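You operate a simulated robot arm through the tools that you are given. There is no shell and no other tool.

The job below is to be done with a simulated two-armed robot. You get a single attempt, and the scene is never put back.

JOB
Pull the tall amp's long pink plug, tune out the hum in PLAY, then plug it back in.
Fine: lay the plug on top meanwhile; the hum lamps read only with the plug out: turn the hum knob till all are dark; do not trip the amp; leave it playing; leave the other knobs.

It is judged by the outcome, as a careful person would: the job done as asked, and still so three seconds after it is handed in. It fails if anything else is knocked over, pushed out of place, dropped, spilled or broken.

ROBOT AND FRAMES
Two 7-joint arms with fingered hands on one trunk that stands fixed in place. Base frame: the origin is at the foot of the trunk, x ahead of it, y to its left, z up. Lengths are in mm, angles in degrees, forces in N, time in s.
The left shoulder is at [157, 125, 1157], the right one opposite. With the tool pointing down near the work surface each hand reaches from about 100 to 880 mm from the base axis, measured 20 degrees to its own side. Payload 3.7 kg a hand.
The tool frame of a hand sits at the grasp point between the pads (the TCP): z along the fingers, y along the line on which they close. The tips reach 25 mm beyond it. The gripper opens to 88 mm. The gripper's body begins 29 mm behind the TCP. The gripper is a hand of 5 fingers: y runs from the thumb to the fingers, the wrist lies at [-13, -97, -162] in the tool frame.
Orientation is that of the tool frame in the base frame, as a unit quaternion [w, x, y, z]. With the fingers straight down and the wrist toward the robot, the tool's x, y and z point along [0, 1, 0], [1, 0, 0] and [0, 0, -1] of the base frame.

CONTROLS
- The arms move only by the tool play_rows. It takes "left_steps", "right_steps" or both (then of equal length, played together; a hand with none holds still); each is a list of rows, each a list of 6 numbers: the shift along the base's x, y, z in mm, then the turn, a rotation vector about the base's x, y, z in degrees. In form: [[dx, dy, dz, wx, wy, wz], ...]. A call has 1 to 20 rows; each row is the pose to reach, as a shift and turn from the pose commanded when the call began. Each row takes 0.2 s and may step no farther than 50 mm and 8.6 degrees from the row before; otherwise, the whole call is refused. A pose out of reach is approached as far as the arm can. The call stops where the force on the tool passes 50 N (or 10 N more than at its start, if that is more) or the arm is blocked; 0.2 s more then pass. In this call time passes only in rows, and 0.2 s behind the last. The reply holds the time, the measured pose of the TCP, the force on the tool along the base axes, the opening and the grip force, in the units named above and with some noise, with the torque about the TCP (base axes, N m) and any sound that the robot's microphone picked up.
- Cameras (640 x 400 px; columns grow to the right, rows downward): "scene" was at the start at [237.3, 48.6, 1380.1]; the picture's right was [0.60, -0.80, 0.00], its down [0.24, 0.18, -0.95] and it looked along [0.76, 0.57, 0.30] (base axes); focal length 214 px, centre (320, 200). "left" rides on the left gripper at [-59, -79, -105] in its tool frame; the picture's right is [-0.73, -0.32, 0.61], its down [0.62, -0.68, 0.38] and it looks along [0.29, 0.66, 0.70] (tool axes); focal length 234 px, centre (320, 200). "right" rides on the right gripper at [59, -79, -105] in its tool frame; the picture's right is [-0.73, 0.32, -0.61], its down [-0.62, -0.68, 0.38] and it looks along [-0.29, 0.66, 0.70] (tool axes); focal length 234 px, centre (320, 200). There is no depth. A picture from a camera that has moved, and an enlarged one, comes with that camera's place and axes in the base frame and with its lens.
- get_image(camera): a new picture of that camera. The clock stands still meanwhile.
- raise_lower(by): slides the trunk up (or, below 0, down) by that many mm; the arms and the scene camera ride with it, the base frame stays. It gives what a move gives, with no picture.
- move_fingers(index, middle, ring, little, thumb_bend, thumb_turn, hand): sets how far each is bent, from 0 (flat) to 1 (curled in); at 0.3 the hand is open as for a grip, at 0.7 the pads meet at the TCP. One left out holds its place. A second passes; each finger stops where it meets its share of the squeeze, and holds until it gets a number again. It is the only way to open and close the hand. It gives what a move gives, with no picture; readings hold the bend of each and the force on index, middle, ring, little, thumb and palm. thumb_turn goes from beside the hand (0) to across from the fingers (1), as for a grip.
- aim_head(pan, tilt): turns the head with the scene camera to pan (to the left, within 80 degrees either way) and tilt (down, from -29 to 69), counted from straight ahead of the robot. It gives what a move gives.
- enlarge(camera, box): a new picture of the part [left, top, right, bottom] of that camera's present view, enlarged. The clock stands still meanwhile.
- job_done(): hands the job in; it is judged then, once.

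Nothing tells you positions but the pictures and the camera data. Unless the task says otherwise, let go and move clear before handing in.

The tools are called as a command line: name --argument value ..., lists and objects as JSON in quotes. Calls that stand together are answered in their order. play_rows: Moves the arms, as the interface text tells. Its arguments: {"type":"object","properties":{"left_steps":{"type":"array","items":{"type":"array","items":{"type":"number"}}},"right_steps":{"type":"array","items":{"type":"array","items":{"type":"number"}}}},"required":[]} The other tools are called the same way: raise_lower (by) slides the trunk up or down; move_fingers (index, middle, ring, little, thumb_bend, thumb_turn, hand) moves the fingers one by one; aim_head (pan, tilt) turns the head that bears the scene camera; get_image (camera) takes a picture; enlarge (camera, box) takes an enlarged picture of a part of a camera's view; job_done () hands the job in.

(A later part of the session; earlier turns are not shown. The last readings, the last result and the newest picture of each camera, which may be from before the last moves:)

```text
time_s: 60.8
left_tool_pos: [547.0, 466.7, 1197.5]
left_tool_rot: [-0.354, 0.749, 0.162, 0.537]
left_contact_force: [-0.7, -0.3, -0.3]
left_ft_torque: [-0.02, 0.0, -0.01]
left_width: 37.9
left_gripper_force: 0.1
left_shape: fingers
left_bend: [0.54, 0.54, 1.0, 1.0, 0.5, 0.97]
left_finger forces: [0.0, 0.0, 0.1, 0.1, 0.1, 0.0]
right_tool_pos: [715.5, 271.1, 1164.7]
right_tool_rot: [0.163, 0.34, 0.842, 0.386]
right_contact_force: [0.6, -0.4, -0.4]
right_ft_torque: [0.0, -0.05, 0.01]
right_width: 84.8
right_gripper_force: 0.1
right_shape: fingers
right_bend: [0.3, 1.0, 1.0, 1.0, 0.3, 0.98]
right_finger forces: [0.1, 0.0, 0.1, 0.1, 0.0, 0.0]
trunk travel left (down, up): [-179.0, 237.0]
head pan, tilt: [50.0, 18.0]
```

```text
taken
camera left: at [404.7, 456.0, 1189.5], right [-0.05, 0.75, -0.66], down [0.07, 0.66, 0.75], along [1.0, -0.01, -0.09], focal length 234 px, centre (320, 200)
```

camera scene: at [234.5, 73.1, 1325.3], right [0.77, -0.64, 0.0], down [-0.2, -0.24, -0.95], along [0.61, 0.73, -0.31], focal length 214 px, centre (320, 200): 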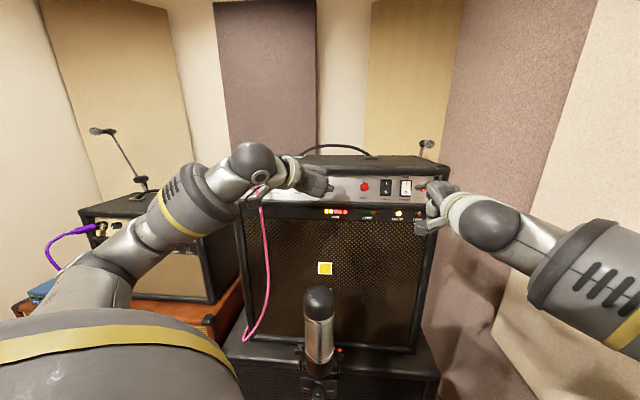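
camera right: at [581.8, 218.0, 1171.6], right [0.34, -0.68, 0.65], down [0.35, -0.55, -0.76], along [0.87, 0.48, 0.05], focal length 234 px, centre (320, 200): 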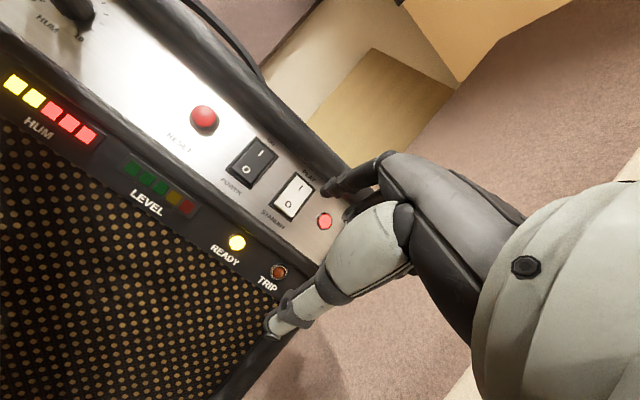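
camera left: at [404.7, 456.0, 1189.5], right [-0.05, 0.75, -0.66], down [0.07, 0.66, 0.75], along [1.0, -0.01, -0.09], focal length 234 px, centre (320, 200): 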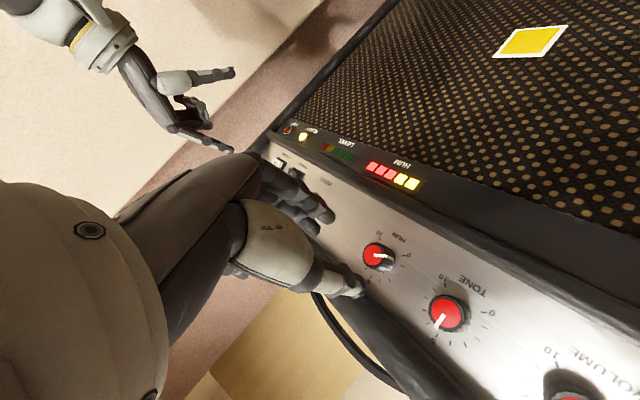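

Roll +112° is fine too, with the arm well clear of the mic. I'll test a bit further to learn my usable stroke.

play_rows --left_steps '[[0, 0, 0, 5.5, 5.65, -1.4], [0, 0, 0, 11, 11.3, -2.8], [0, 0, 0, 16.5, 17, -4.1], [0, 0, 0, 22, 22.6, -5.5], [0, 0, 0, 27.5, 28.3, -6.9]]'

get_image --camera "scene"

```text
time_s: 62.0
left_tool_pos: [547.5, 468.5, 1196.5]
left_tool_rot: [-0.516, 0.759, -0.104, 0.383]
left_contact_force: [0.3, -0.3, -0.2]
left_ft_torque: [-0.01, 0.0, 0.0]
left_width: 37.5
left_gripper_force: 0.0
left_shape: fingers
left_bend: [0.54, 0.54, 1.0, 1.0, 0.5, 0.97]
left_finger forces: [0.1, 0.1, 0.0, 0.0, 0.0, 0.1]
right_tool_pos: [714.5, 270.8, 1163.5]
right_tool_rot: [0.163, 0.34, 0.842, 0.385]
right_contact_force: [-0.7, 0.1, -0.8]
right_ft_torque: [-0.02, -0.02, -0.04]
right_width: 84.6
right_gripper_force: 0.0
right_shape: fingers
right_bend: [0.3, 1.0, 1.0, 1.0, 0.3, 0.98]
right_finger forces: [0.1, 0.0, 0.1, 0.0, 0.1, 0.0]
trunk travel left (down, up): [-179.0, 237.0]
head pan, tilt: [50.0, 18.0]
```

```text
taken
camera scene: at [234.4, 72.9, 1325.3], right [0.77, -0.64, 0.0], down [-0.2, -0.24, -0.95], along [0.61, 0.73, -0.31], focal length 214 px, centre (320, 200)
```

scene: 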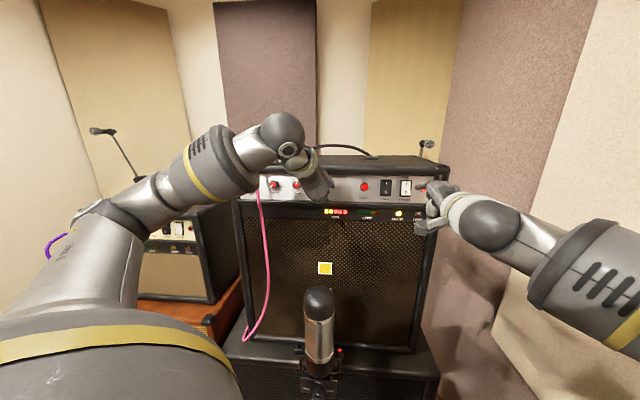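

I have roughly +50° to +150° of usable roll. I'll roll back to about +50° and start the approach toward the knob.

play_rows --left_steps '[[0, 0, 0, -5.5, -5.65, 1.4], [0, 0, 0, -11, -11.3, 2.8], [0, 0, 0, -16.5, -17, 4.1], [0, 0, 0, -22, -22.6, 5.5], [0, 0, 0, -27.5, -28.3, 6.9], [0, 0, 0, -33, -33.9, 8.3], [0, 0, 0, -38.5, -39.6, 9.7], [0, 0, 0, -44, -45.2, 11.1], [0, 0, 0, -49.5, -50.9, 12.5], [0, 0, 0, -55, -56.5, 13.8], [0, 0, 0, -60.5, -62.2, 15.2], [0, 0, 0, -66, -67.8, 16.6], [0, 0, 0, -70, -72, 17.6]]'

play_rows --left_steps '[[5, -5.6, -3.8, 0, 0, 0], [15, 5, -6.5, 0, 0, 0], [25, 15, -9, 0, 0, 0], [34, 24.5, -11, 0, 0, 0]]'

enlarge --camera "left" --box '[240, 120, 480, 320]'

enlarge --camera "scene" --box '[250, 150, 378, 230]'

```text
time_s: 64.8
left_tool_pos: [547.4, 466.7, 1197.3]
left_tool_rot: [-0.027, 0.558, 0.524, 0.643]
left_contact_force: [-1.6, -0.4, 0.5]
left_ft_torque: [-0.01, 0.0, 0.0]
left_width: 37.7
left_gripper_force: 0.1
left_shape: fingers
left_bend: [0.54, 0.54, 1.0, 1.0, 0.5, 0.97]
left_finger forces: [0.0, 0.0, 0.0, 0.0, 0.0, 0.0]
right_tool_pos: [715.4, 271.4, 1164.3]
right_tool_rot: [0.164, 0.341, 0.842, 0.385]
right_contact_force: [1.1, 0.3, 0.5]
right_ft_torque: [-0.02, 0.02, 0.0]
right_width: 84.6
right_gripper_force: 0.0
right_shape: fingers
right_bend: [0.3, 1.0, 1.0, 1.0, 0.3, 0.98]
right_finger forces: [0.1, 0.0, 0.0, 0.1, 0.0, 0.1]
trunk travel left (down, up): [-179.0, 237.0]
head pan, tilt: [50.0, 18.0]
```

```text
time_s: 65.8
left_tool_pos: [582.1, 491.6, 1185.0]
left_tool_rot: [-0.028, 0.557, 0.524, 0.644]
left_contact_force: [-0.6, -0.8, 0.6]
left_ft_torque: [0.02, -0.02, 0.0]
left_width: 37.9
left_gripper_force: 0.1
left_shape: fingers
left_bend: [0.54, 0.54, 1.0, 1.0, 0.5, 0.97]
left_finger forces: [0.1, 0.1, 0.1, 0.0, 0.0, 0.1]
right_tool_pos: [716.1, 270.4, 1164.1]
right_tool_rot: [0.164, 0.34, 0.842, 0.386]
right_contact_force: [0.7, -0.5, 0.0]
right_ft_torque: [-0.02, -0.01, 0.02]
right_width: 84.6
right_gripper_force: 0.1
right_shape: fingers
right_bend: [0.3, 1.0, 1.0, 1.0, 0.3, 0.98]
right_finger forces: [0.0, 0.0, 0.1, 0.1, 0.0, 0.0]
trunk travel left (down, up): [-179.0, 237.0]
head pan, tilt: [50.0, 18.0]
```

```text
2.00 times, centred on (360, 220) of left
camera zoom: at [483.4, 421.1, 1109.6], right [0.49, 0.17, -0.85], down [-0.39, 0.92, -0.04], along [0.78, 0.36, 0.52], focal length 468 px, centre (240, 160)
```

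zoom: 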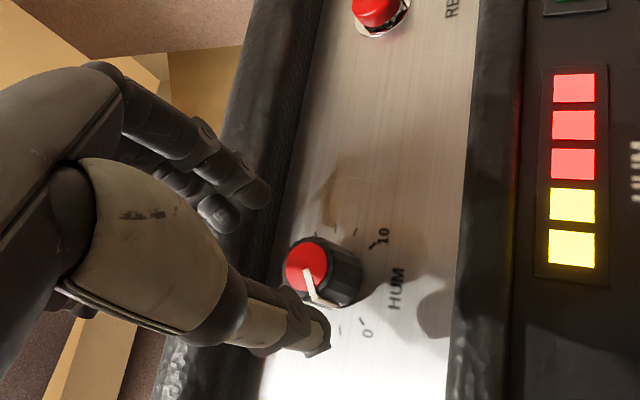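

```text
5.00 times, centred on (314, 190) of scene
camera zoom: at [234.5, 73.2, 1325.3], right [0.77, -0.64, 0.0], down [-0.2, -0.24, -0.95], along [0.61, 0.73, -0.31], focal length 1072 px, centre (350, 250)
```

zoom: 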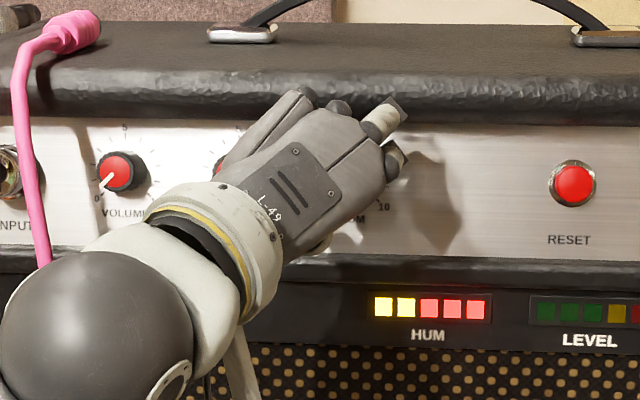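

The knob is centred between the thumb and fingers. I'll move in the last stretch slowly, keeping a fingertip grip so the folded fingers clear the bezel.

play_rows --left_steps '[[5, 5, -1.2, 0, 0, 0], [10, 10.3, -2.5, 0, 0, 0], [14, 14.4, -3.5, 0, 0, 0], [17.5, 18, -4.4, 0, 0, 0]]'

enlarge --camera "left" --box '[240, 120, 480, 320]'

enlarge --camera "scene" --box '[250, 150, 378, 230]'

```text
time_s: 66.8
left_tool_pos: [597.7, 505.7, 1183.8]
left_tool_rot: [-0.026, 0.558, 0.522, 0.645]
left_contact_force: [-16.4, -21.9, -6.4]
left_ft_torque: [0.43, -0.2, -0.47]
left_width: 37.5
left_gripper_force: 14.1
left_shape: fingers
left_bend: [0.54, 0.59, 1.0, 1.0, 0.5, 0.97]
left_finger forces: [0.0, 29.2, 0.0, 0.0, 0.1, 0.0]
right_tool_pos: [712.8, 268.5, 1166.0]
right_tool_rot: [0.163, 0.34, 0.842, 0.387]
right_contact_force: [0.3, -0.5, 0.3]
right_ft_torque: [0.0, 0.0, 0.0]
right_width: 84.5
right_gripper_force: 0.1
right_shape: fingers
right_bend: [0.3, 1.0, 1.0, 1.0, 0.3, 0.98]
right_finger forces: [0.0, 0.0, 0.0, 0.0, 0.1, 0.0]
trunk travel left (down, up): [-179.0, 237.0]
head pan, tilt: [50.0, 18.0]
```

```text
2.00 times, centred on (360, 220) of left
camera zoom: at [498.8, 434.6, 1107.2], right [0.5, 0.17, -0.85], down [-0.39, 0.92, -0.04], along [0.78, 0.35, 0.52], focal length 468 px, centre (240, 160)
```

zoom: 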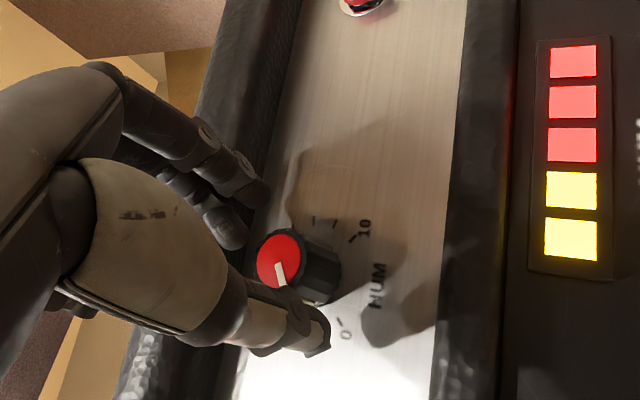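

```text
5.00 times, centred on (314, 190) of scene
camera zoom: at [232.5, 70.3, 1325.8], right [0.77, -0.64, 0.0], down [-0.2, -0.23, -0.95], along [0.61, 0.73, -0.31], focal length 1072 px, centre (350, 250)
```

zoom: 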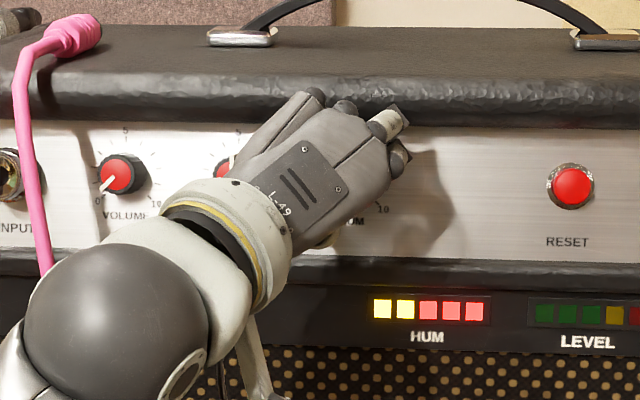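

The middle fingertip met the bezel. I'll back out, fold the middle finger too, and use an index-and-thumb pinch, which sits lower.

play_rows --left_steps '[[-5, -5, 1, 0, 0, 0], [-12, -12, 2.5, 0, 0, 0], [-20, -20, 4, 0, 0, 0]]'

move_fingers --hand "left" --middle 1 --index 0.53 --thumb_bend 0.5

enlarge --camera "left" --box '[240, 120, 480, 320]'

enlarge --camera "right" --box '[0, 0, 320, 300]'

```text
time_s: 67.6
left_tool_pos: [578.8, 492.2, 1185.2]
left_tool_rot: [-0.028, 0.557, 0.525, 0.643]
left_contact_force: [-0.1, -0.1, 0.1]
left_ft_torque: [0.0, -0.02, 0.01]
left_width: 37.5
left_gripper_force: 0.0
left_shape: fingers
left_bend: [0.54, 0.54, 1.0, 1.0, 0.5, 0.97]
left_finger forces: [0.0, 0.1, 0.0, 0.1, 0.1, 0.1]
right_tool_pos: [715.7, 271.7, 1163.0]
right_tool_rot: [0.163, 0.34, 0.842, 0.387]
right_contact_force: [-0.2, -0.4, 0.4]
right_ft_torque: [0.02, 0.01, -0.01]
right_width: 84.8
right_gripper_force: 0.0
right_shape: fingers
right_bend: [0.3, 1.0, 1.0, 1.0, 0.3, 0.98]
right_finger forces: [0.0, 0.0, 0.0, 0.0, 0.0, 0.0]
trunk travel left (down, up): [-179.0, 237.0]
head pan, tilt: [50.0, 18.0]
```

```text
time_s: 68.6
left_tool_pos: [578.9, 490.4, 1184.7]
left_tool_rot: [-0.028, 0.557, 0.525, 0.643]
left_contact_force: [0.5, 0.4, 0.2]
left_ft_torque: [0.0, 0.01, 0.0]
left_width: 38.1
left_gripper_force: 0.0
left_shape: fingers
left_bend: [0.53, 1.0, 1.0, 1.0, 0.5, 0.97]
left_finger forces: [0.0, 0.1, 0.1, 0.0, 0.0, 0.0]
right_tool_pos: [716.1, 270.6, 1163.8]
right_tool_rot: [0.164, 0.34, 0.842, 0.386]
right_contact_force: [-0.5, -0.2, -0.2]
right_ft_torque: [0.03, 0.02, 0.01]
right_width: 85.1
right_gripper_force: 0.1
right_shape: fingers
right_bend: [0.3, 1.0, 1.0, 1.0, 0.3, 0.98]
right_finger forces: [0.0, 0.1, 0.0, 0.1, 0.0, 0.1]
trunk travel left (down, up): [-179.0, 237.0]
head pan, tilt: [50.0, 18.0]
```

```text
2.00 times, centred on (360, 220) of left
camera zoom: at [480.4, 419.3, 1108.5], right [0.49, 0.17, -0.85], down [-0.39, 0.92, -0.04], along [0.78, 0.36, 0.52], focal length 468 px, centre (240, 160)
```

zoom: 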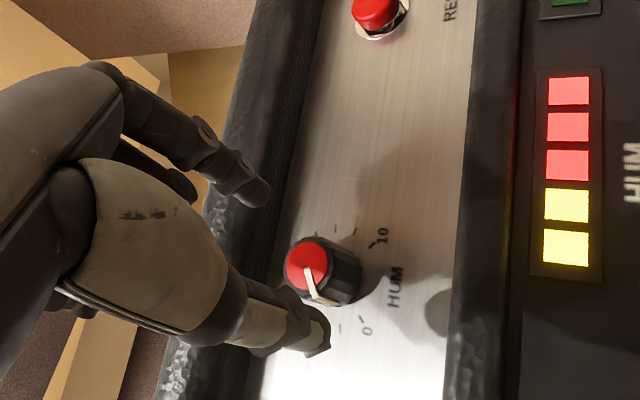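

```text
1.33 times, centred on (160, 150) of right
camera zoom: at [581.9, 218.3, 1171.5], right [0.34, -0.68, 0.65], down [0.35, -0.55, -0.76], along [0.87, 0.48, 0.05], focal length 312 px, centre (533, 267)
```

zoom: 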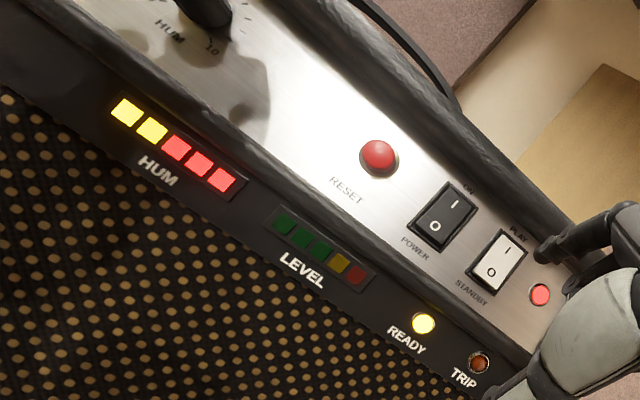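

play_rows --left_steps '[[4, 6, 0, 0, 0, 0], [10, 11.8, -0.8, 0, 0, 0], [15, 17, -1.6, 0, 0, 0], [18.5, 20.5, -2.2, 0, 0, 0]]'

enlarge --camera "left" --box '[240, 120, 480, 320]'

enlarge --camera "scene" --box '[250, 150, 378, 230]'

```text
time_s: 69.6
left_tool_pos: [597.9, 510.4, 1182.9]
left_tool_rot: [-0.027, 0.557, 0.525, 0.644]
left_contact_force: [-0.9, -0.1, -0.1]
left_ft_torque: [0.0, -0.02, 0.03]
left_width: 38.1
left_gripper_force: 0.0
left_shape: fingers
left_bend: [0.53, 1.0, 1.0, 1.0, 0.5, 0.97]
left_finger forces: [0.0, 0.0, 0.1, 0.0, 0.0, 0.1]
right_tool_pos: [716.1, 271.7, 1163.1]
right_tool_rot: [0.163, 0.34, 0.842, 0.385]
right_contact_force: [0.2, 0.3, -0.2]
right_ft_torque: [-0.01, 0.01, 0.0]
right_width: 84.8
right_gripper_force: 0.0
right_shape: fingers
right_bend: [0.3, 1.0, 1.0, 1.0, 0.3, 0.98]
right_finger forces: [0.0, 0.0, 0.0, 0.0, 0.0, 0.0]
trunk travel left (down, up): [-179.0, 237.0]
head pan, tilt: [50.0, 18.0]
```

```text
2.00 times, centred on (360, 220) of left
camera zoom: at [499.7, 439.5, 1106.6], right [0.49, 0.17, -0.85], down [-0.39, 0.92, -0.04], along [0.78, 0.36, 0.52], focal length 468 px, centre (240, 160)
```

zoom: 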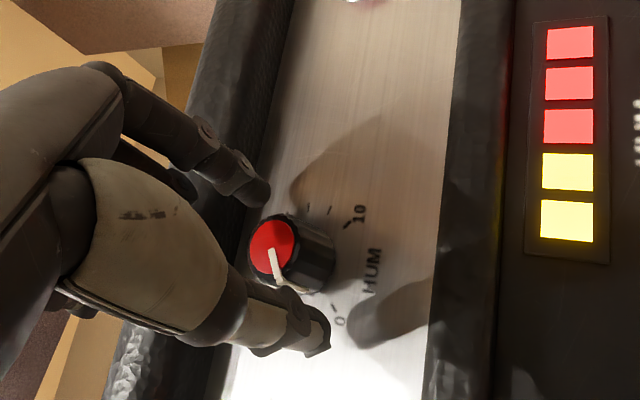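

```text
5.00 times, centred on (314, 190) of scene
camera zoom: at [234.5, 73.2, 1325.3], right [0.77, -0.64, 0.0], down [-0.2, -0.24, -0.95], along [0.61, 0.73, -0.31], focal length 1072 px, centre (350, 250)
```

zoom: 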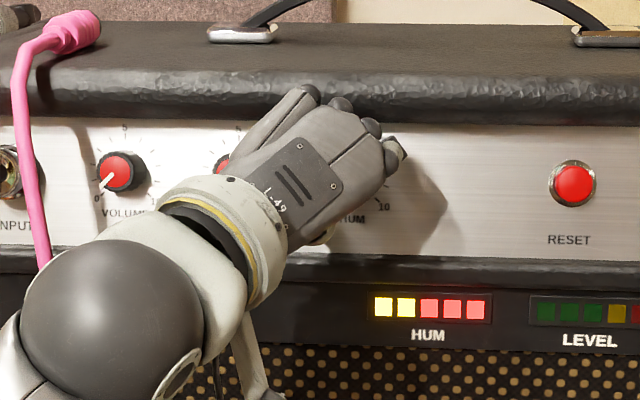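

play_rows --left_steps '[[1.4, 1.4, -0.4, 0, 0, 0], [2.8, 2.8, -0.8, 0, 0, 0]]'

move_fingers --hand "left" --index 0.7 --thumb_bend 0.7

enlarge --camera "left" --box '[240, 120, 480, 320]'

```text
time_s: 70.2
left_tool_pos: [600.5, 512.9, 1182.4]
left_tool_rot: [-0.028, 0.557, 0.525, 0.643]
left_contact_force: [0.7, -0.8, -0.4]
left_ft_torque: [0.04, -0.01, 0.02]
left_width: 38.5
left_gripper_force: 0.2
left_shape: fingers
left_bend: [0.53, 1.0, 1.0, 1.0, 0.5, 0.97]
left_finger forces: [0.1, 0.1, 0.0, 0.0, 0.1, 0.0]
right_tool_pos: [714.8, 271.6, 1164.3]
right_tool_rot: [0.164, 0.34, 0.842, 0.386]
right_contact_force: [-0.9, -0.3, -0.1]
right_ft_torque: [0.0, 0.0, -0.02]
right_width: 84.8
right_gripper_force: 0.0
right_shape: fingers
right_bend: [0.3, 1.0, 1.0, 1.0, 0.3, 0.98]
right_finger forces: [0.0, 0.0, 0.0, 0.1, 0.0, 0.1]
trunk travel left (down, up): [-179.0, 237.0]
head pan, tilt: [50.0, 18.0]
```

```text
time_s: 71.2
left_tool_pos: [600.3, 512.6, 1183.0]
left_tool_rot: [-0.028, 0.557, 0.524, 0.644]
left_contact_force: [-0.5, 0.3, 1.1]
left_ft_torque: [0.02, 0.03, -0.02]
left_width: 16.3
left_gripper_force: 4.6
left_shape: fingers
left_bend: [0.62, 1.0, 1.0, 1.0, 0.63, 0.97]
left_finger forces: [5.1, 0.1, 0.0, 0.0, 4.9, 0.1]
right_tool_pos: [714.4, 270.8, 1164.4]
right_tool_rot: [0.163, 0.341, 0.842, 0.385]
right_contact_force: [-0.1, -0.6, 0.5]
right_ft_torque: [-0.02, 0.0, -0.03]
right_width: 84.6
right_gripper_force: 0.0
right_shape: fingers
right_bend: [0.3, 1.0, 1.0, 1.0, 0.3, 0.98]
right_finger forces: [0.0, 0.0, 0.0, 0.0, 0.1, 0.0]
trunk travel left (down, up): [-179.0, 237.0]
head pan, tilt: [50.0, 18.0]
```

```text
2.00 times, centred on (360, 220) of left
camera zoom: at [502.0, 441.9, 1106.1], right [0.49, 0.17, -0.85], down [-0.39, 0.92, -0.04], along [0.78, 0.36, 0.52], focal length 468 px, centre (240, 160)
```

zoom: 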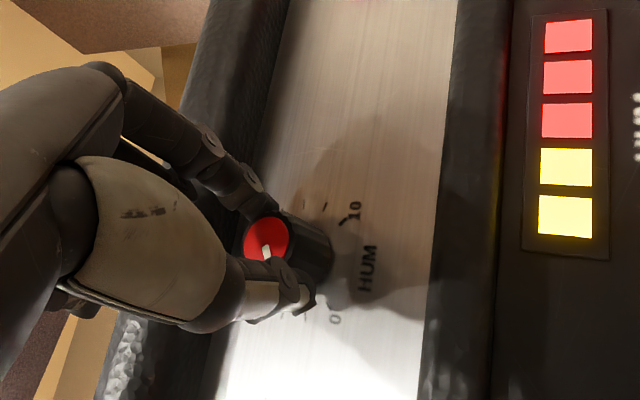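

The knob is pinched at about 5 N on each side. I'll turn it clockwise 24° and look at the lamps.

play_rows --left_steps '[[0.3, -0.3, 0.2, 5.5, 5.65, -1.38], [0.7, -0.6, 0.4, 11, 11.3, -2.76], [1, -0.9, 0.6, 16.5, 16.95, -4.14]]'

enlarge --camera "left" --box '[240, 120, 480, 320]'

enlarge --camera "right" --box '[0, 0, 320, 300]'

```text
time_s: 72.0
left_tool_pos: [600.5, 511.1, 1182.8]
left_tool_rot: [-0.16, 0.654, 0.397, 0.624]
left_contact_force: [1.1, 0.8, 1.3]
left_ft_torque: [0.02, -0.03, 0.0]
left_width: 16.2
left_gripper_force: 5.3
left_shape: fingers
left_bend: [0.62, 1.0, 1.0, 1.0, 0.63, 0.97]
left_finger forces: [5.3, 0.0, 0.1, 0.0, 4.7, 0.1]
right_tool_pos: [716.1, 271.3, 1164.4]
right_tool_rot: [0.164, 0.34, 0.842, 0.385]
right_contact_force: [-0.2, 0.6, 0.1]
right_ft_torque: [0.01, -0.04, -0.01]
right_width: 85.0
right_gripper_force: 0.2
right_shape: fingers
right_bend: [0.3, 1.0, 1.0, 1.0, 0.3, 0.98]
right_finger forces: [0.0, 0.0, 0.1, 0.0, 0.0, 0.1]
trunk travel left (down, up): [-179.0, 237.0]
head pan, tilt: [50.0, 18.0]
```

```text
2.00 times, centred on (360, 220) of left
camera zoom: at [478.0, 469.2, 1123.3], right [0.25, 0.4, -0.88], down [-0.28, 0.9, 0.33], along [0.93, 0.17, 0.34], focal length 468 px, centre (240, 160)
```

zoom: 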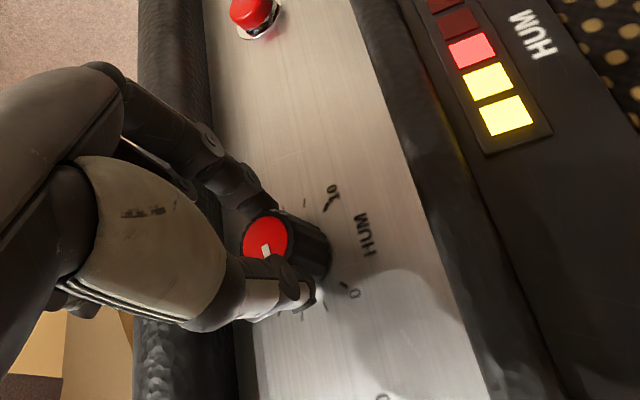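

```text
1.33 times, centred on (160, 150) of right
camera zoom: at [581.8, 218.2, 1171.7], right [0.34, -0.68, 0.65], down [0.35, -0.55, -0.76], along [0.87, 0.48, 0.05], focal length 312 px, centre (533, 267)
```

zoom: 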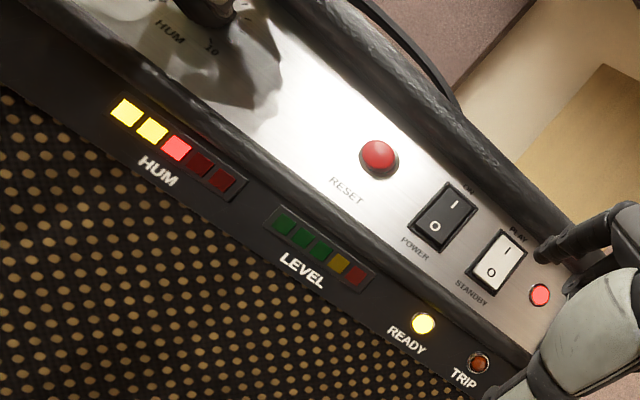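

It works: the hum dropped from five lamps to three. I'll keep turning in small steps.

play_rows --left_steps '[[0.4, -0.4, 0.2, 5.5, 5.65, -1.38]]'

enlarge --camera "right" --box '[0, 0, 320, 300]'

play_rows --left_steps '[[0.4, -0.4, 0.2, 5.5, 5.65, -1.38]]'

enlarge --camera "right" --box '[0, 0, 320, 300]'

```text
time_s: 72.4
left_tool_pos: [602.5, 510.9, 1182.2]
left_tool_rot: [-0.204, 0.681, 0.349, 0.61]
left_contact_force: [0.0, 0.2, 1.6]
left_ft_torque: [0.02, -0.03, -0.02]
left_width: 16.3
left_gripper_force: 4.7
left_shape: fingers
left_bend: [0.62, 1.0, 1.0, 1.0, 0.63, 0.97]
left_finger forces: [4.9, 0.1, 0.1, 0.0, 5.0, 0.1]
right_tool_pos: [716.5, 270.6, 1163.4]
right_tool_rot: [0.163, 0.34, 0.842, 0.386]
right_contact_force: [0.0, -0.1, -0.6]
right_ft_torque: [-0.03, 0.0, 0.01]
right_width: 85.0
right_gripper_force: 0.0
right_shape: fingers
right_bend: [0.3, 1.0, 1.0, 1.0, 0.3, 0.98]
right_finger forces: [0.0, 0.1, 0.0, 0.0, 0.1, 0.0]
trunk travel left (down, up): [-179.0, 237.0]
head pan, tilt: [50.0, 18.0]
```

```text
1.33 times, centred on (160, 150) of right
camera zoom: at [582.0, 218.3, 1171.5], right [0.34, -0.68, 0.65], down [0.35, -0.55, -0.76], along [0.87, 0.48, 0.05], focal length 312 px, centre (533, 267)
```

zoom: 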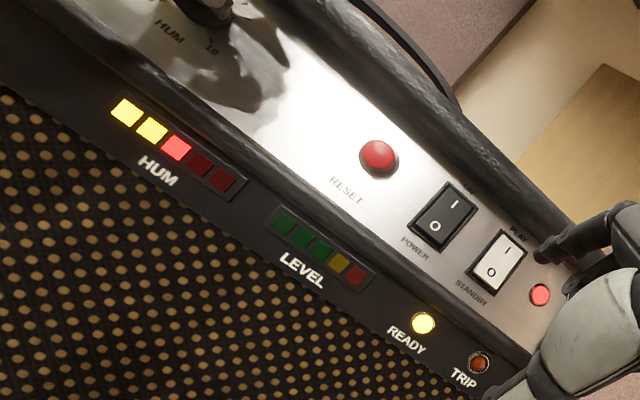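

```text
time_s: 72.8
left_tool_pos: [602.0, 511.2, 1182.8]
left_tool_rot: [-0.247, 0.703, 0.301, 0.595]
left_contact_force: [0.8, -1.4, 1.1]
left_ft_torque: [-0.03, -0.01, -0.03]
left_width: 16.2
left_gripper_force: 5.5
left_shape: fingers
left_bend: [0.62, 1.0, 1.0, 1.0, 0.63, 0.97]
left_finger forces: [5.3, 0.0, 0.0, 0.1, 4.5, 0.1]
right_tool_pos: [715.5, 271.5, 1163.7]
right_tool_rot: [0.163, 0.34, 0.842, 0.386]
right_contact_force: [0.9, -0.3, 0.7]
right_ft_torque: [0.0, 0.03, 0.01]
right_width: 84.9
right_gripper_force: 0.1
right_shape: fingers
right_bend: [0.3, 1.0, 1.0, 1.0, 0.3, 0.98]
right_finger forces: [0.1, 0.0, 0.1, 0.0, 0.0, 0.0]
trunk travel left (down, up): [-179.0, 237.0]
head pan, tilt: [50.0, 18.0]
```

```text
1.33 times, centred on (160, 150) of right
camera zoom: at [582.1, 218.3, 1171.4], right [0.34, -0.68, 0.65], down [0.35, -0.55, -0.76], along [0.87, 0.48, 0.05], focal length 312 px, centre (533, 267)
```

zoom: 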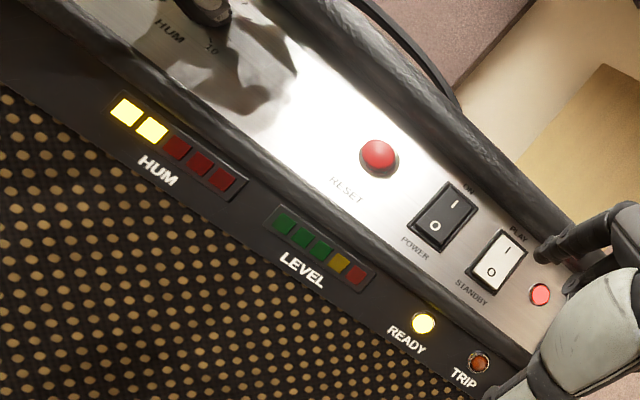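

Two lamps remain, so I'll continue with smaller steps.

play_rows --left_steps '[[0.3, -0.3, 0.1, 5.5, 5.65, -1.38]]'

enlarge --camera "right" --box '[0, 0, 320, 300]'

play_rows --left_steps '[[0.2, -0.2, 0.1, 3.4, 3.5, -0.85]]'

enlarge --camera "right" --box '[0, 0, 320, 300]'

```text
time_s: 73.2
left_tool_pos: [602.0, 511.1, 1183.1]
left_tool_rot: [-0.287, 0.723, 0.252, 0.575]
left_contact_force: [1.8, -1.5, -0.2]
left_ft_torque: [-0.04, -0.08, -0.06]
left_width: 16.1
left_gripper_force: 5.5
left_shape: fingers
left_bend: [0.61, 1.0, 1.0, 1.0, 0.63, 0.97]
left_finger forces: [6.0, 0.1, 0.0, 0.0, 4.2, 0.1]
right_tool_pos: [716.1, 271.8, 1164.2]
right_tool_rot: [0.163, 0.341, 0.842, 0.385]
right_contact_force: [-0.7, -0.7, 0.2]
right_ft_torque: [0.01, -0.03, -0.02]
right_width: 84.8
right_gripper_force: 0.0
right_shape: fingers
right_bend: [0.3, 1.0, 1.0, 1.0, 0.3, 0.98]
right_finger forces: [0.0, 0.1, 0.0, 0.0, 0.0, 0.0]
trunk travel left (down, up): [-179.0, 237.0]
head pan, tilt: [50.0, 18.0]
```

```text
1.33 times, centred on (160, 150) of right
camera zoom: at [582.1, 218.0, 1171.5], right [0.34, -0.68, 0.65], down [0.35, -0.55, -0.76], along [0.87, 0.48, 0.05], focal length 312 px, centre (533, 267)
```

zoom: 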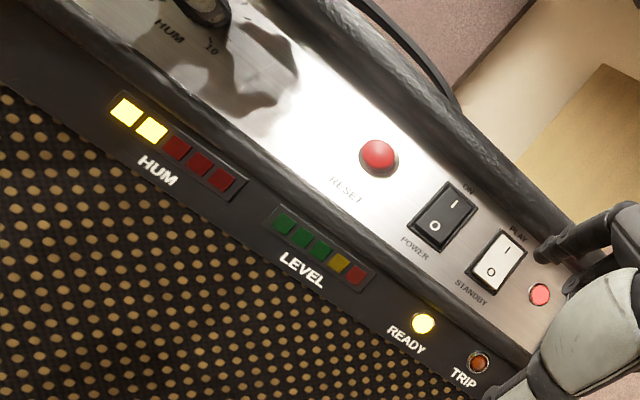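

```text
time_s: 73.6
left_tool_pos: [601.9, 510.4, 1183.0]
left_tool_rot: [-0.31, 0.733, 0.22, 0.564]
left_contact_force: [2.0, -1.2, 0.5]
left_ft_torque: [-0.05, -0.03, -0.1]
left_width: 16.0
left_gripper_force: 4.6
left_shape: fingers
left_bend: [0.61, 1.0, 1.0, 1.0, 0.64, 0.97]
left_finger forces: [6.2, 0.0, 0.0, 0.0, 4.1, 0.1]
right_tool_pos: [716.5, 271.0, 1162.3]
right_tool_rot: [0.164, 0.341, 0.841, 0.386]
right_contact_force: [-0.2, 0.3, 0.0]
right_ft_torque: [-0.03, 0.0, -0.03]
right_width: 84.7
right_gripper_force: 0.0
right_shape: fingers
right_bend: [0.3, 1.0, 1.0, 1.0, 0.3, 0.98]
right_finger forces: [0.1, 0.0, 0.0, 0.0, 0.0, 0.0]
trunk travel left (down, up): [-179.0, 237.0]
head pan, tilt: [50.0, 18.0]
```

```text
1.33 times, centred on (160, 150) of right
camera zoom: at [582.2, 218.2, 1171.3], right [0.34, -0.68, 0.65], down [0.35, -0.55, -0.76], along [0.87, 0.48, 0.05], focal length 312 px, centre (533, 267)
```

zoom: 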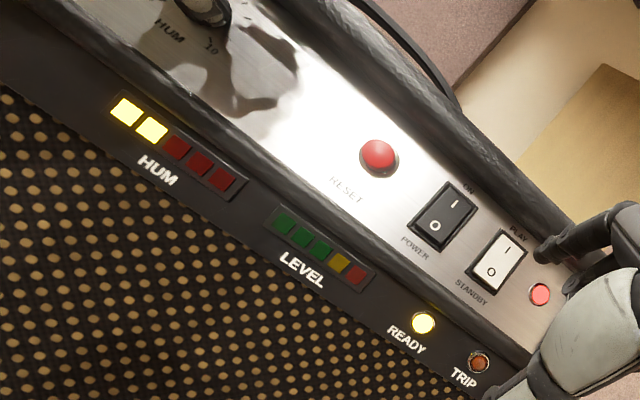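

play_rows --left_steps '[[0.3, -0.1, 0, 4.1, 4.2, -1]]'

enlarge --camera "right" --box '[0, 0, 320, 300]'

enlarge --camera "left" --box '[240, 100, 480, 320]'

```text
time_s: 74.0
left_tool_pos: [603.1, 510.8, 1182.6]
left_tool_rot: [-0.34, 0.744, 0.182, 0.546]
left_contact_force: [0.8, -1.2, -0.4]
left_ft_torque: [-0.04, 0.01, -0.09]
left_width: 16.3
left_gripper_force: 4.9
left_shape: fingers
left_bend: [0.61, 1.0, 1.0, 1.0, 0.64, 0.97]
left_finger forces: [6.3, 0.1, 0.0, 0.0, 4.0, 0.0]
right_tool_pos: [715.8, 270.8, 1163.7]
right_tool_rot: [0.163, 0.34, 0.842, 0.385]
right_contact_force: [-0.3, 0.0, 0.0]
right_ft_torque: [-0.02, -0.02, 0.03]
right_width: 84.9
right_gripper_force: 0.0
right_shape: fingers
right_bend: [0.3, 1.0, 1.0, 1.0, 0.3, 0.98]
right_finger forces: [0.0, 0.0, 0.0, 0.1, 0.0, 0.0]
trunk travel left (down, up): [-179.0, 237.0]
head pan, tilt: [50.0, 18.0]
```

```text
1.33 times, centred on (160, 150) of right
camera zoom: at [582.1, 218.2, 1171.4], right [0.34, -0.68, 0.65], down [0.35, -0.55, -0.76], along [0.87, 0.48, 0.05], focal length 312 px, centre (533, 267)
```

zoom: 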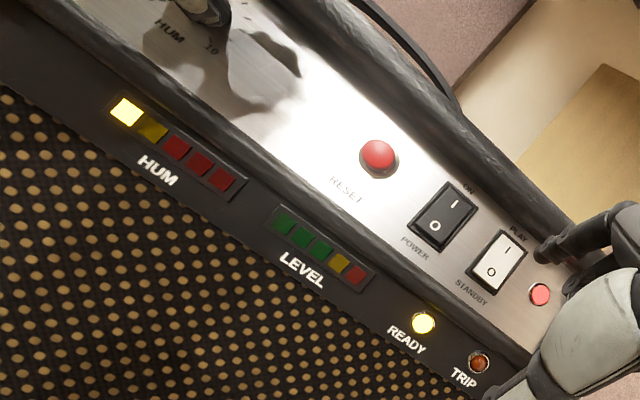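

```text
1.82 times, centred on (360, 210) of left
camera zoom: at [460.5, 497.9, 1171.2], right [-0.03, 0.73, -0.68], down [0.04, 0.69, 0.73], along [1.0, 0.0, -0.05], focal length 426 px, centre (247, 182)
```

zoom: 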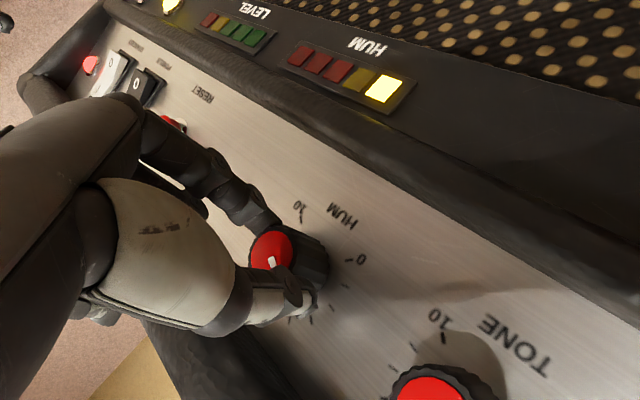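

One lamp left. I'll continue in fine steps.

play_rows --left_steps '[[0.2, 0, 0, 4.1, 4.2, -1]]'

enlarge --camera "right" --box '[0, 0, 320, 300]'

play_rows --left_steps '[[0.2, 0, 0, 4.1, 4.2, -1]]'

enlarge --camera "right" --box '[0, 0, 320, 300]'

```text
time_s: 74.4
left_tool_pos: [603.3, 510.2, 1183.5]
left_tool_rot: [-0.368, 0.752, 0.144, 0.528]
left_contact_force: [0.7, -2.8, -0.5]
left_ft_torque: [-0.03, -0.02, -0.08]
left_width: 16.3
left_gripper_force: 5.4
left_shape: fingers
left_bend: [0.61, 1.0, 1.0, 1.0, 0.64, 0.97]
left_finger forces: [6.7, 0.0, 0.0, 0.0, 3.9, 0.1]
right_tool_pos: [716.5, 271.8, 1164.0]
right_tool_rot: [0.163, 0.34, 0.842, 0.386]
right_contact_force: [1.0, -0.3, -0.2]
right_ft_torque: [-0.01, -0.01, -0.01]
right_width: 84.6
right_gripper_force: 0.0
right_shape: fingers
right_bend: [0.3, 1.0, 1.0, 1.0, 0.3, 0.98]
right_finger forces: [0.0, 0.1, 0.0, 0.1, 0.0, 0.1]
trunk travel left (down, up): [-179.0, 237.0]
head pan, tilt: [50.0, 18.0]
```

```text
1.33 times, centred on (160, 150) of right
camera zoom: at [582.1, 218.0, 1171.4], right [0.34, -0.68, 0.65], down [0.35, -0.55, -0.76], along [0.87, 0.48, 0.05], focal length 312 px, centre (533, 267)
```

zoom: 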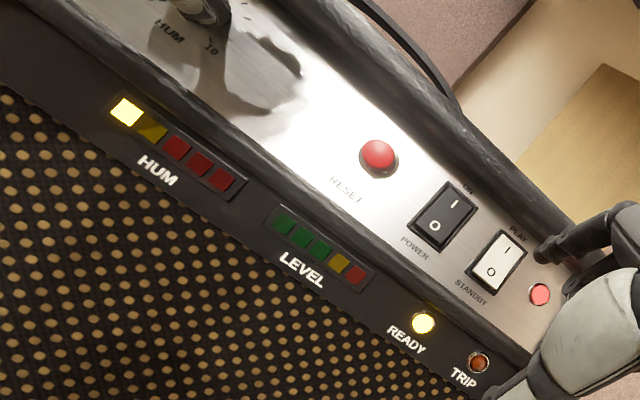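

```text
time_s: 74.8
left_tool_pos: [604.0, 510.6, 1183.1]
left_tool_rot: [-0.395, 0.758, 0.103, 0.508]
left_contact_force: [1.9, -3.0, -0.8]
left_ft_torque: [-0.07, 0.02, -0.09]
left_width: 16.3
left_gripper_force: 5.8
left_shape: fingers
left_bend: [0.61, 1.0, 1.0, 1.0, 0.64, 0.97]
left_finger forces: [7.3, 0.2, 0.0, 0.0, 3.6, 0.0]
right_tool_pos: [716.3, 270.5, 1164.5]
right_tool_rot: [0.162, 0.339, 0.842, 0.387]
right_contact_force: [0.0, -0.4, 0.3]
right_ft_torque: [0.0, 0.0, -0.01]
right_width: 84.6
right_gripper_force: 0.1
right_shape: fingers
right_bend: [0.3, 1.0, 1.0, 1.0, 0.3, 0.98]
right_finger forces: [0.1, 0.0, 0.0, 0.1, 0.0, 0.0]
trunk travel left (down, up): [-179.0, 237.0]
head pan, tilt: [50.0, 18.0]
```

```text
1.33 times, centred on (160, 150) of right
camera zoom: at [582.2, 217.9, 1171.4], right [0.34, -0.68, 0.65], down [0.35, -0.55, -0.76], along [0.87, 0.48, 0.05], focal length 312 px, centre (533, 267)
```

zoom: 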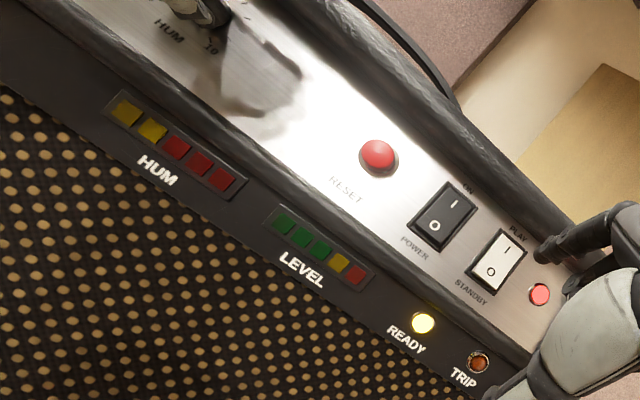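

All hum lamps are dark. I'll nudge 3° further to sit safely inside the dark band, then check.

play_rows --left_steps '[[0.1, 0, 0, 2, 2.1, -0.5]]'

enlarge --camera "right" --box '[0, 0, 320, 300]'

enlarge --camera "left" --box '[240, 100, 480, 320]'

```text
time_s: 75.2
left_tool_pos: [604.4, 510.8, 1182.5]
left_tool_rot: [-0.409, 0.761, 0.085, 0.497]
left_contact_force: [0.0, -4.3, -1.2]
left_ft_torque: [-0.1, 0.03, -0.14]
left_width: 16.2
left_gripper_force: 5.6
left_shape: fingers
left_bend: [0.6, 1.0, 1.0, 1.0, 0.64, 0.97]
left_finger forces: [7.5, 0.1, 0.0, 0.0, 3.5, 0.0]
right_tool_pos: [716.1, 271.8, 1163.9]
right_tool_rot: [0.163, 0.34, 0.842, 0.385]
right_contact_force: [-0.2, 0.2, -0.2]
right_ft_torque: [-0.01, -0.02, 0.0]
right_width: 84.6
right_gripper_force: 0.0
right_shape: fingers
right_bend: [0.3, 1.0, 1.0, 1.0, 0.3, 0.98]
right_finger forces: [0.0, 0.0, 0.1, 0.1, 0.0, 0.0]
trunk travel left (down, up): [-179.0, 237.0]
head pan, tilt: [50.0, 18.0]
```

```text
1.33 times, centred on (160, 150) of right
camera zoom: at [582.2, 217.8, 1171.4], right [0.34, -0.68, 0.65], down [0.35, -0.55, -0.76], along [0.87, 0.48, 0.05], focal length 312 px, centre (533, 267)
```

zoom: 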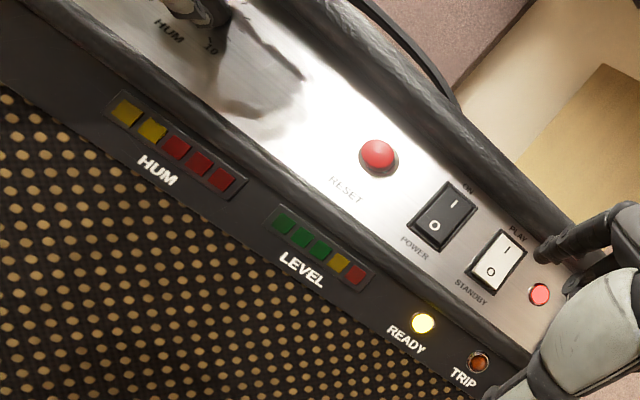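

```text
1.82 times, centred on (360, 210) of left
camera zoom: at [460.5, 504.5, 1196.0], right [-0.11, 0.84, -0.53], down [0.21, 0.54, 0.81], along [0.97, -0.02, -0.23], focal length 426 px, centre (247, 182)
```

zoom: 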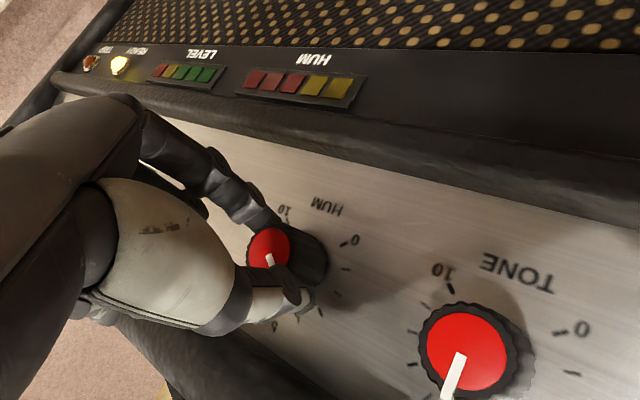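

Still dark. Now I'll release the knob and withdraw straight back.

move_fingers --hand "left" --index 0.53 --thumb_bend 0.53

play_rows --left_steps '[[-4, -4.2, 1, 0, 0, 0], [-10, -10.3, 2.5, 0, 0, 0], [-20, -20.6, 5, 0, 0, 0], [-35, -36, 9, 0, 0, 0], [-50, -52, 13, 0, 0, 0]]'

enlarge --camera "right" --box '[0, 0, 320, 300]'

get_image --camera "scene"

get_image --camera "left"

```text
time_s: 76.2
left_tool_pos: [604.2, 511.3, 1182.7]
left_tool_rot: [-0.408, 0.761, 0.085, 0.497]
left_contact_force: [0.0, 0.5, -0.1]
left_ft_torque: [0.0, 0.0, 0.03]
left_width: 34.5
left_gripper_force: 0.0
left_shape: fingers
left_bend: [0.53, 1.0, 1.0, 1.0, 0.53, 0.97]
left_finger forces: [0.0, 0.0, 0.0, 0.0, 0.0, 0.1]
right_tool_pos: [714.9, 271.8, 1163.9]
right_tool_rot: [0.162, 0.339, 0.842, 0.386]
right_contact_force: [-0.4, 0.4, 0.4]
right_ft_torque: [-0.01, 0.02, -0.01]
right_width: 84.7
right_gripper_force: 0.1
right_shape: fingers
right_bend: [0.3, 1.0, 1.0, 1.0, 0.3, 0.98]
right_finger forces: [0.0, 0.0, 0.0, 0.1, 0.0, 0.0]
trunk travel left (down, up): [-179.0, 237.0]
head pan, tilt: [50.0, 18.0]
```

```text
time_s: 77.4
left_tool_pos: [553.2, 458.9, 1197.0]
left_tool_rot: [-0.408, 0.761, 0.086, 0.497]
left_contact_force: [-0.1, 0.1, 0.2]
left_ft_torque: [0.01, 0.02, -0.01]
left_width: 34.5
left_gripper_force: 0.1
left_shape: fingers
left_bend: [0.53, 1.0, 1.0, 1.0, 0.53, 0.97]
left_finger forces: [0.1, 0.0, 0.1, 0.0, 0.0, 0.0]
right_tool_pos: [715.8, 271.5, 1164.0]
right_tool_rot: [0.163, 0.34, 0.842, 0.385]
right_contact_force: [0.4, -0.2, -0.4]
right_ft_torque: [0.03, -0.02, 0.01]
right_width: 84.8
right_gripper_force: 0.0
right_shape: fingers
right_bend: [0.3, 1.0, 1.0, 1.0, 0.3, 0.98]
right_finger forces: [0.0, 0.1, 0.1, 0.1, 0.0, 0.1]
trunk travel left (down, up): [-179.0, 237.0]
head pan, tilt: [50.0, 18.0]
```

```text
1.33 times, centred on (160, 150) of right
camera zoom: at [581.8, 218.2, 1171.6], right [0.34, -0.68, 0.65], down [0.35, -0.55, -0.76], along [0.87, 0.48, 0.05], focal length 312 px, centre (533, 267)
```

zoom: 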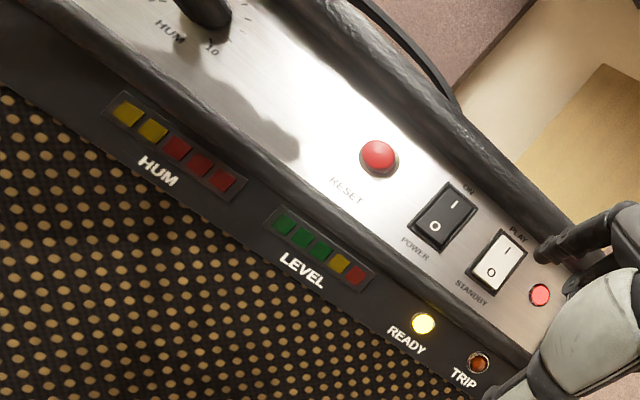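

```text
taken
camera scene: at [234.3, 73.1, 1325.3], right [0.77, -0.64, 0.0], down [-0.2, -0.24, -0.95], along [0.61, 0.73, -0.31], focal length 214 px, centre (320, 200)
```

scene: 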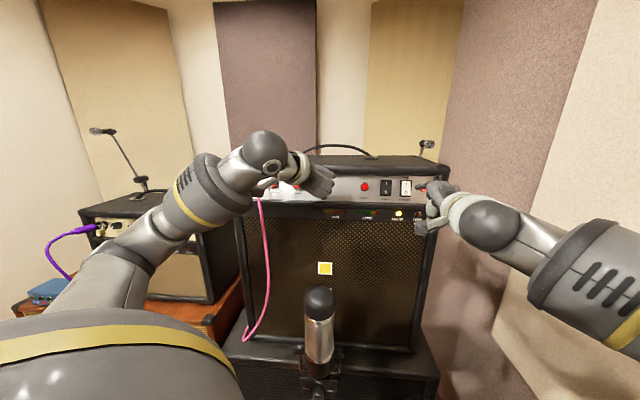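

```text
taken
camera left: at [410.4, 452.3, 1209.5], right [-0.11, 0.84, -0.53], down [0.2, 0.54, 0.81], along [0.97, -0.02, -0.23], focal length 234 px, centre (320, 200)
```

left: 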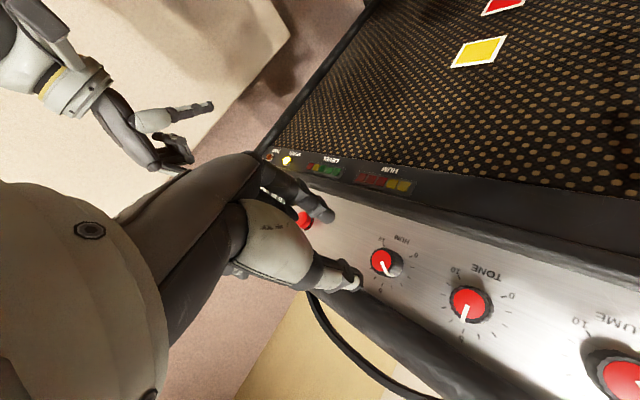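

Hum is dark and TRIP is dark. Before plugging back in I'll return to STANDBY: the right finger goes down to the "O" end of the rocker.

play_rows --right_steps '[[0, 0, -15, 0, 0, 0], [0, 0, -30, 0, 0, 0], [6, 7, -37, 0, 0, 0], [16, 18, -37, 0, 0, 0], [25, 27.5, -37, 0, 0, 0]]'

enlarge --camera "right" --box '[200, 100, 440, 280]'

enlarge --camera "scene" --box '[350, 150, 510, 250]'

```text
time_s: 78.6
left_tool_pos: [553.2, 459.6, 1197.1]
left_tool_rot: [-0.408, 0.761, 0.085, 0.497]
left_contact_force: [0.0, -0.4, 0.3]
left_ft_torque: [0.02, -0.01, 0.0]
left_width: 34.5
left_gripper_force: 0.0
left_shape: fingers
left_bend: [0.53, 1.0, 1.0, 1.0, 0.53, 0.97]
left_finger forces: [0.0, 0.1, 0.0, 0.0, 0.1, 0.0]
right_tool_pos: [740.6, 298.7, 1127.1]
right_tool_rot: [0.162, 0.339, 0.843, 0.386]
right_contact_force: [-0.2, 0.9, 0.0]
right_ft_torque: [-0.02, 0.02, -0.01]
right_width: 84.7
right_gripper_force: 0.0
right_shape: fingers
right_bend: [0.3, 1.0, 1.0, 1.0, 0.3, 0.98]
right_finger forces: [0.0, 0.1, 0.0, 0.1, 0.1, 0.1]
trunk travel left (down, up): [-179.0, 237.0]
head pan, tilt: [50.0, 18.0]
```

```text
2.22 times, centred on (320, 190) of right
camera zoom: at [606.6, 245.8, 1134.7], right [0.34, -0.68, 0.65], down [0.35, -0.55, -0.76], along [0.87, 0.48, 0.05], focal length 520 px, centre (320, 222)
```

zoom: 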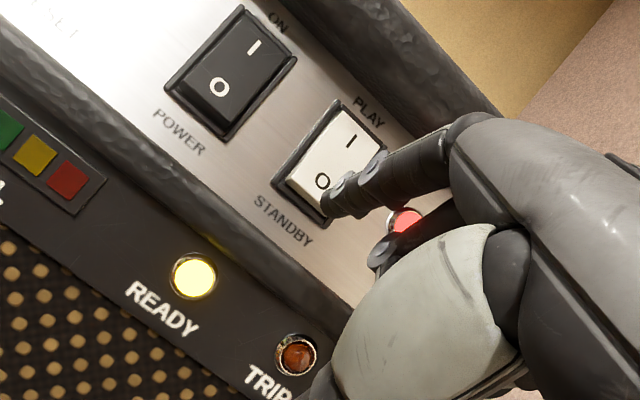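

```text
4.00 times, centred on (430, 200) of scene
camera zoom: at [234.4, 73.3, 1325.3], right [0.77, -0.64, 0.0], down [-0.2, -0.24, -0.95], along [0.61, 0.73, -0.31], focal length 858 px, centre (-120, 200)
```

zoom: 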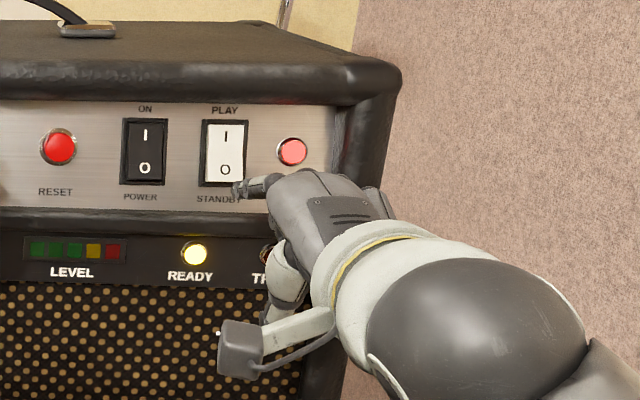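

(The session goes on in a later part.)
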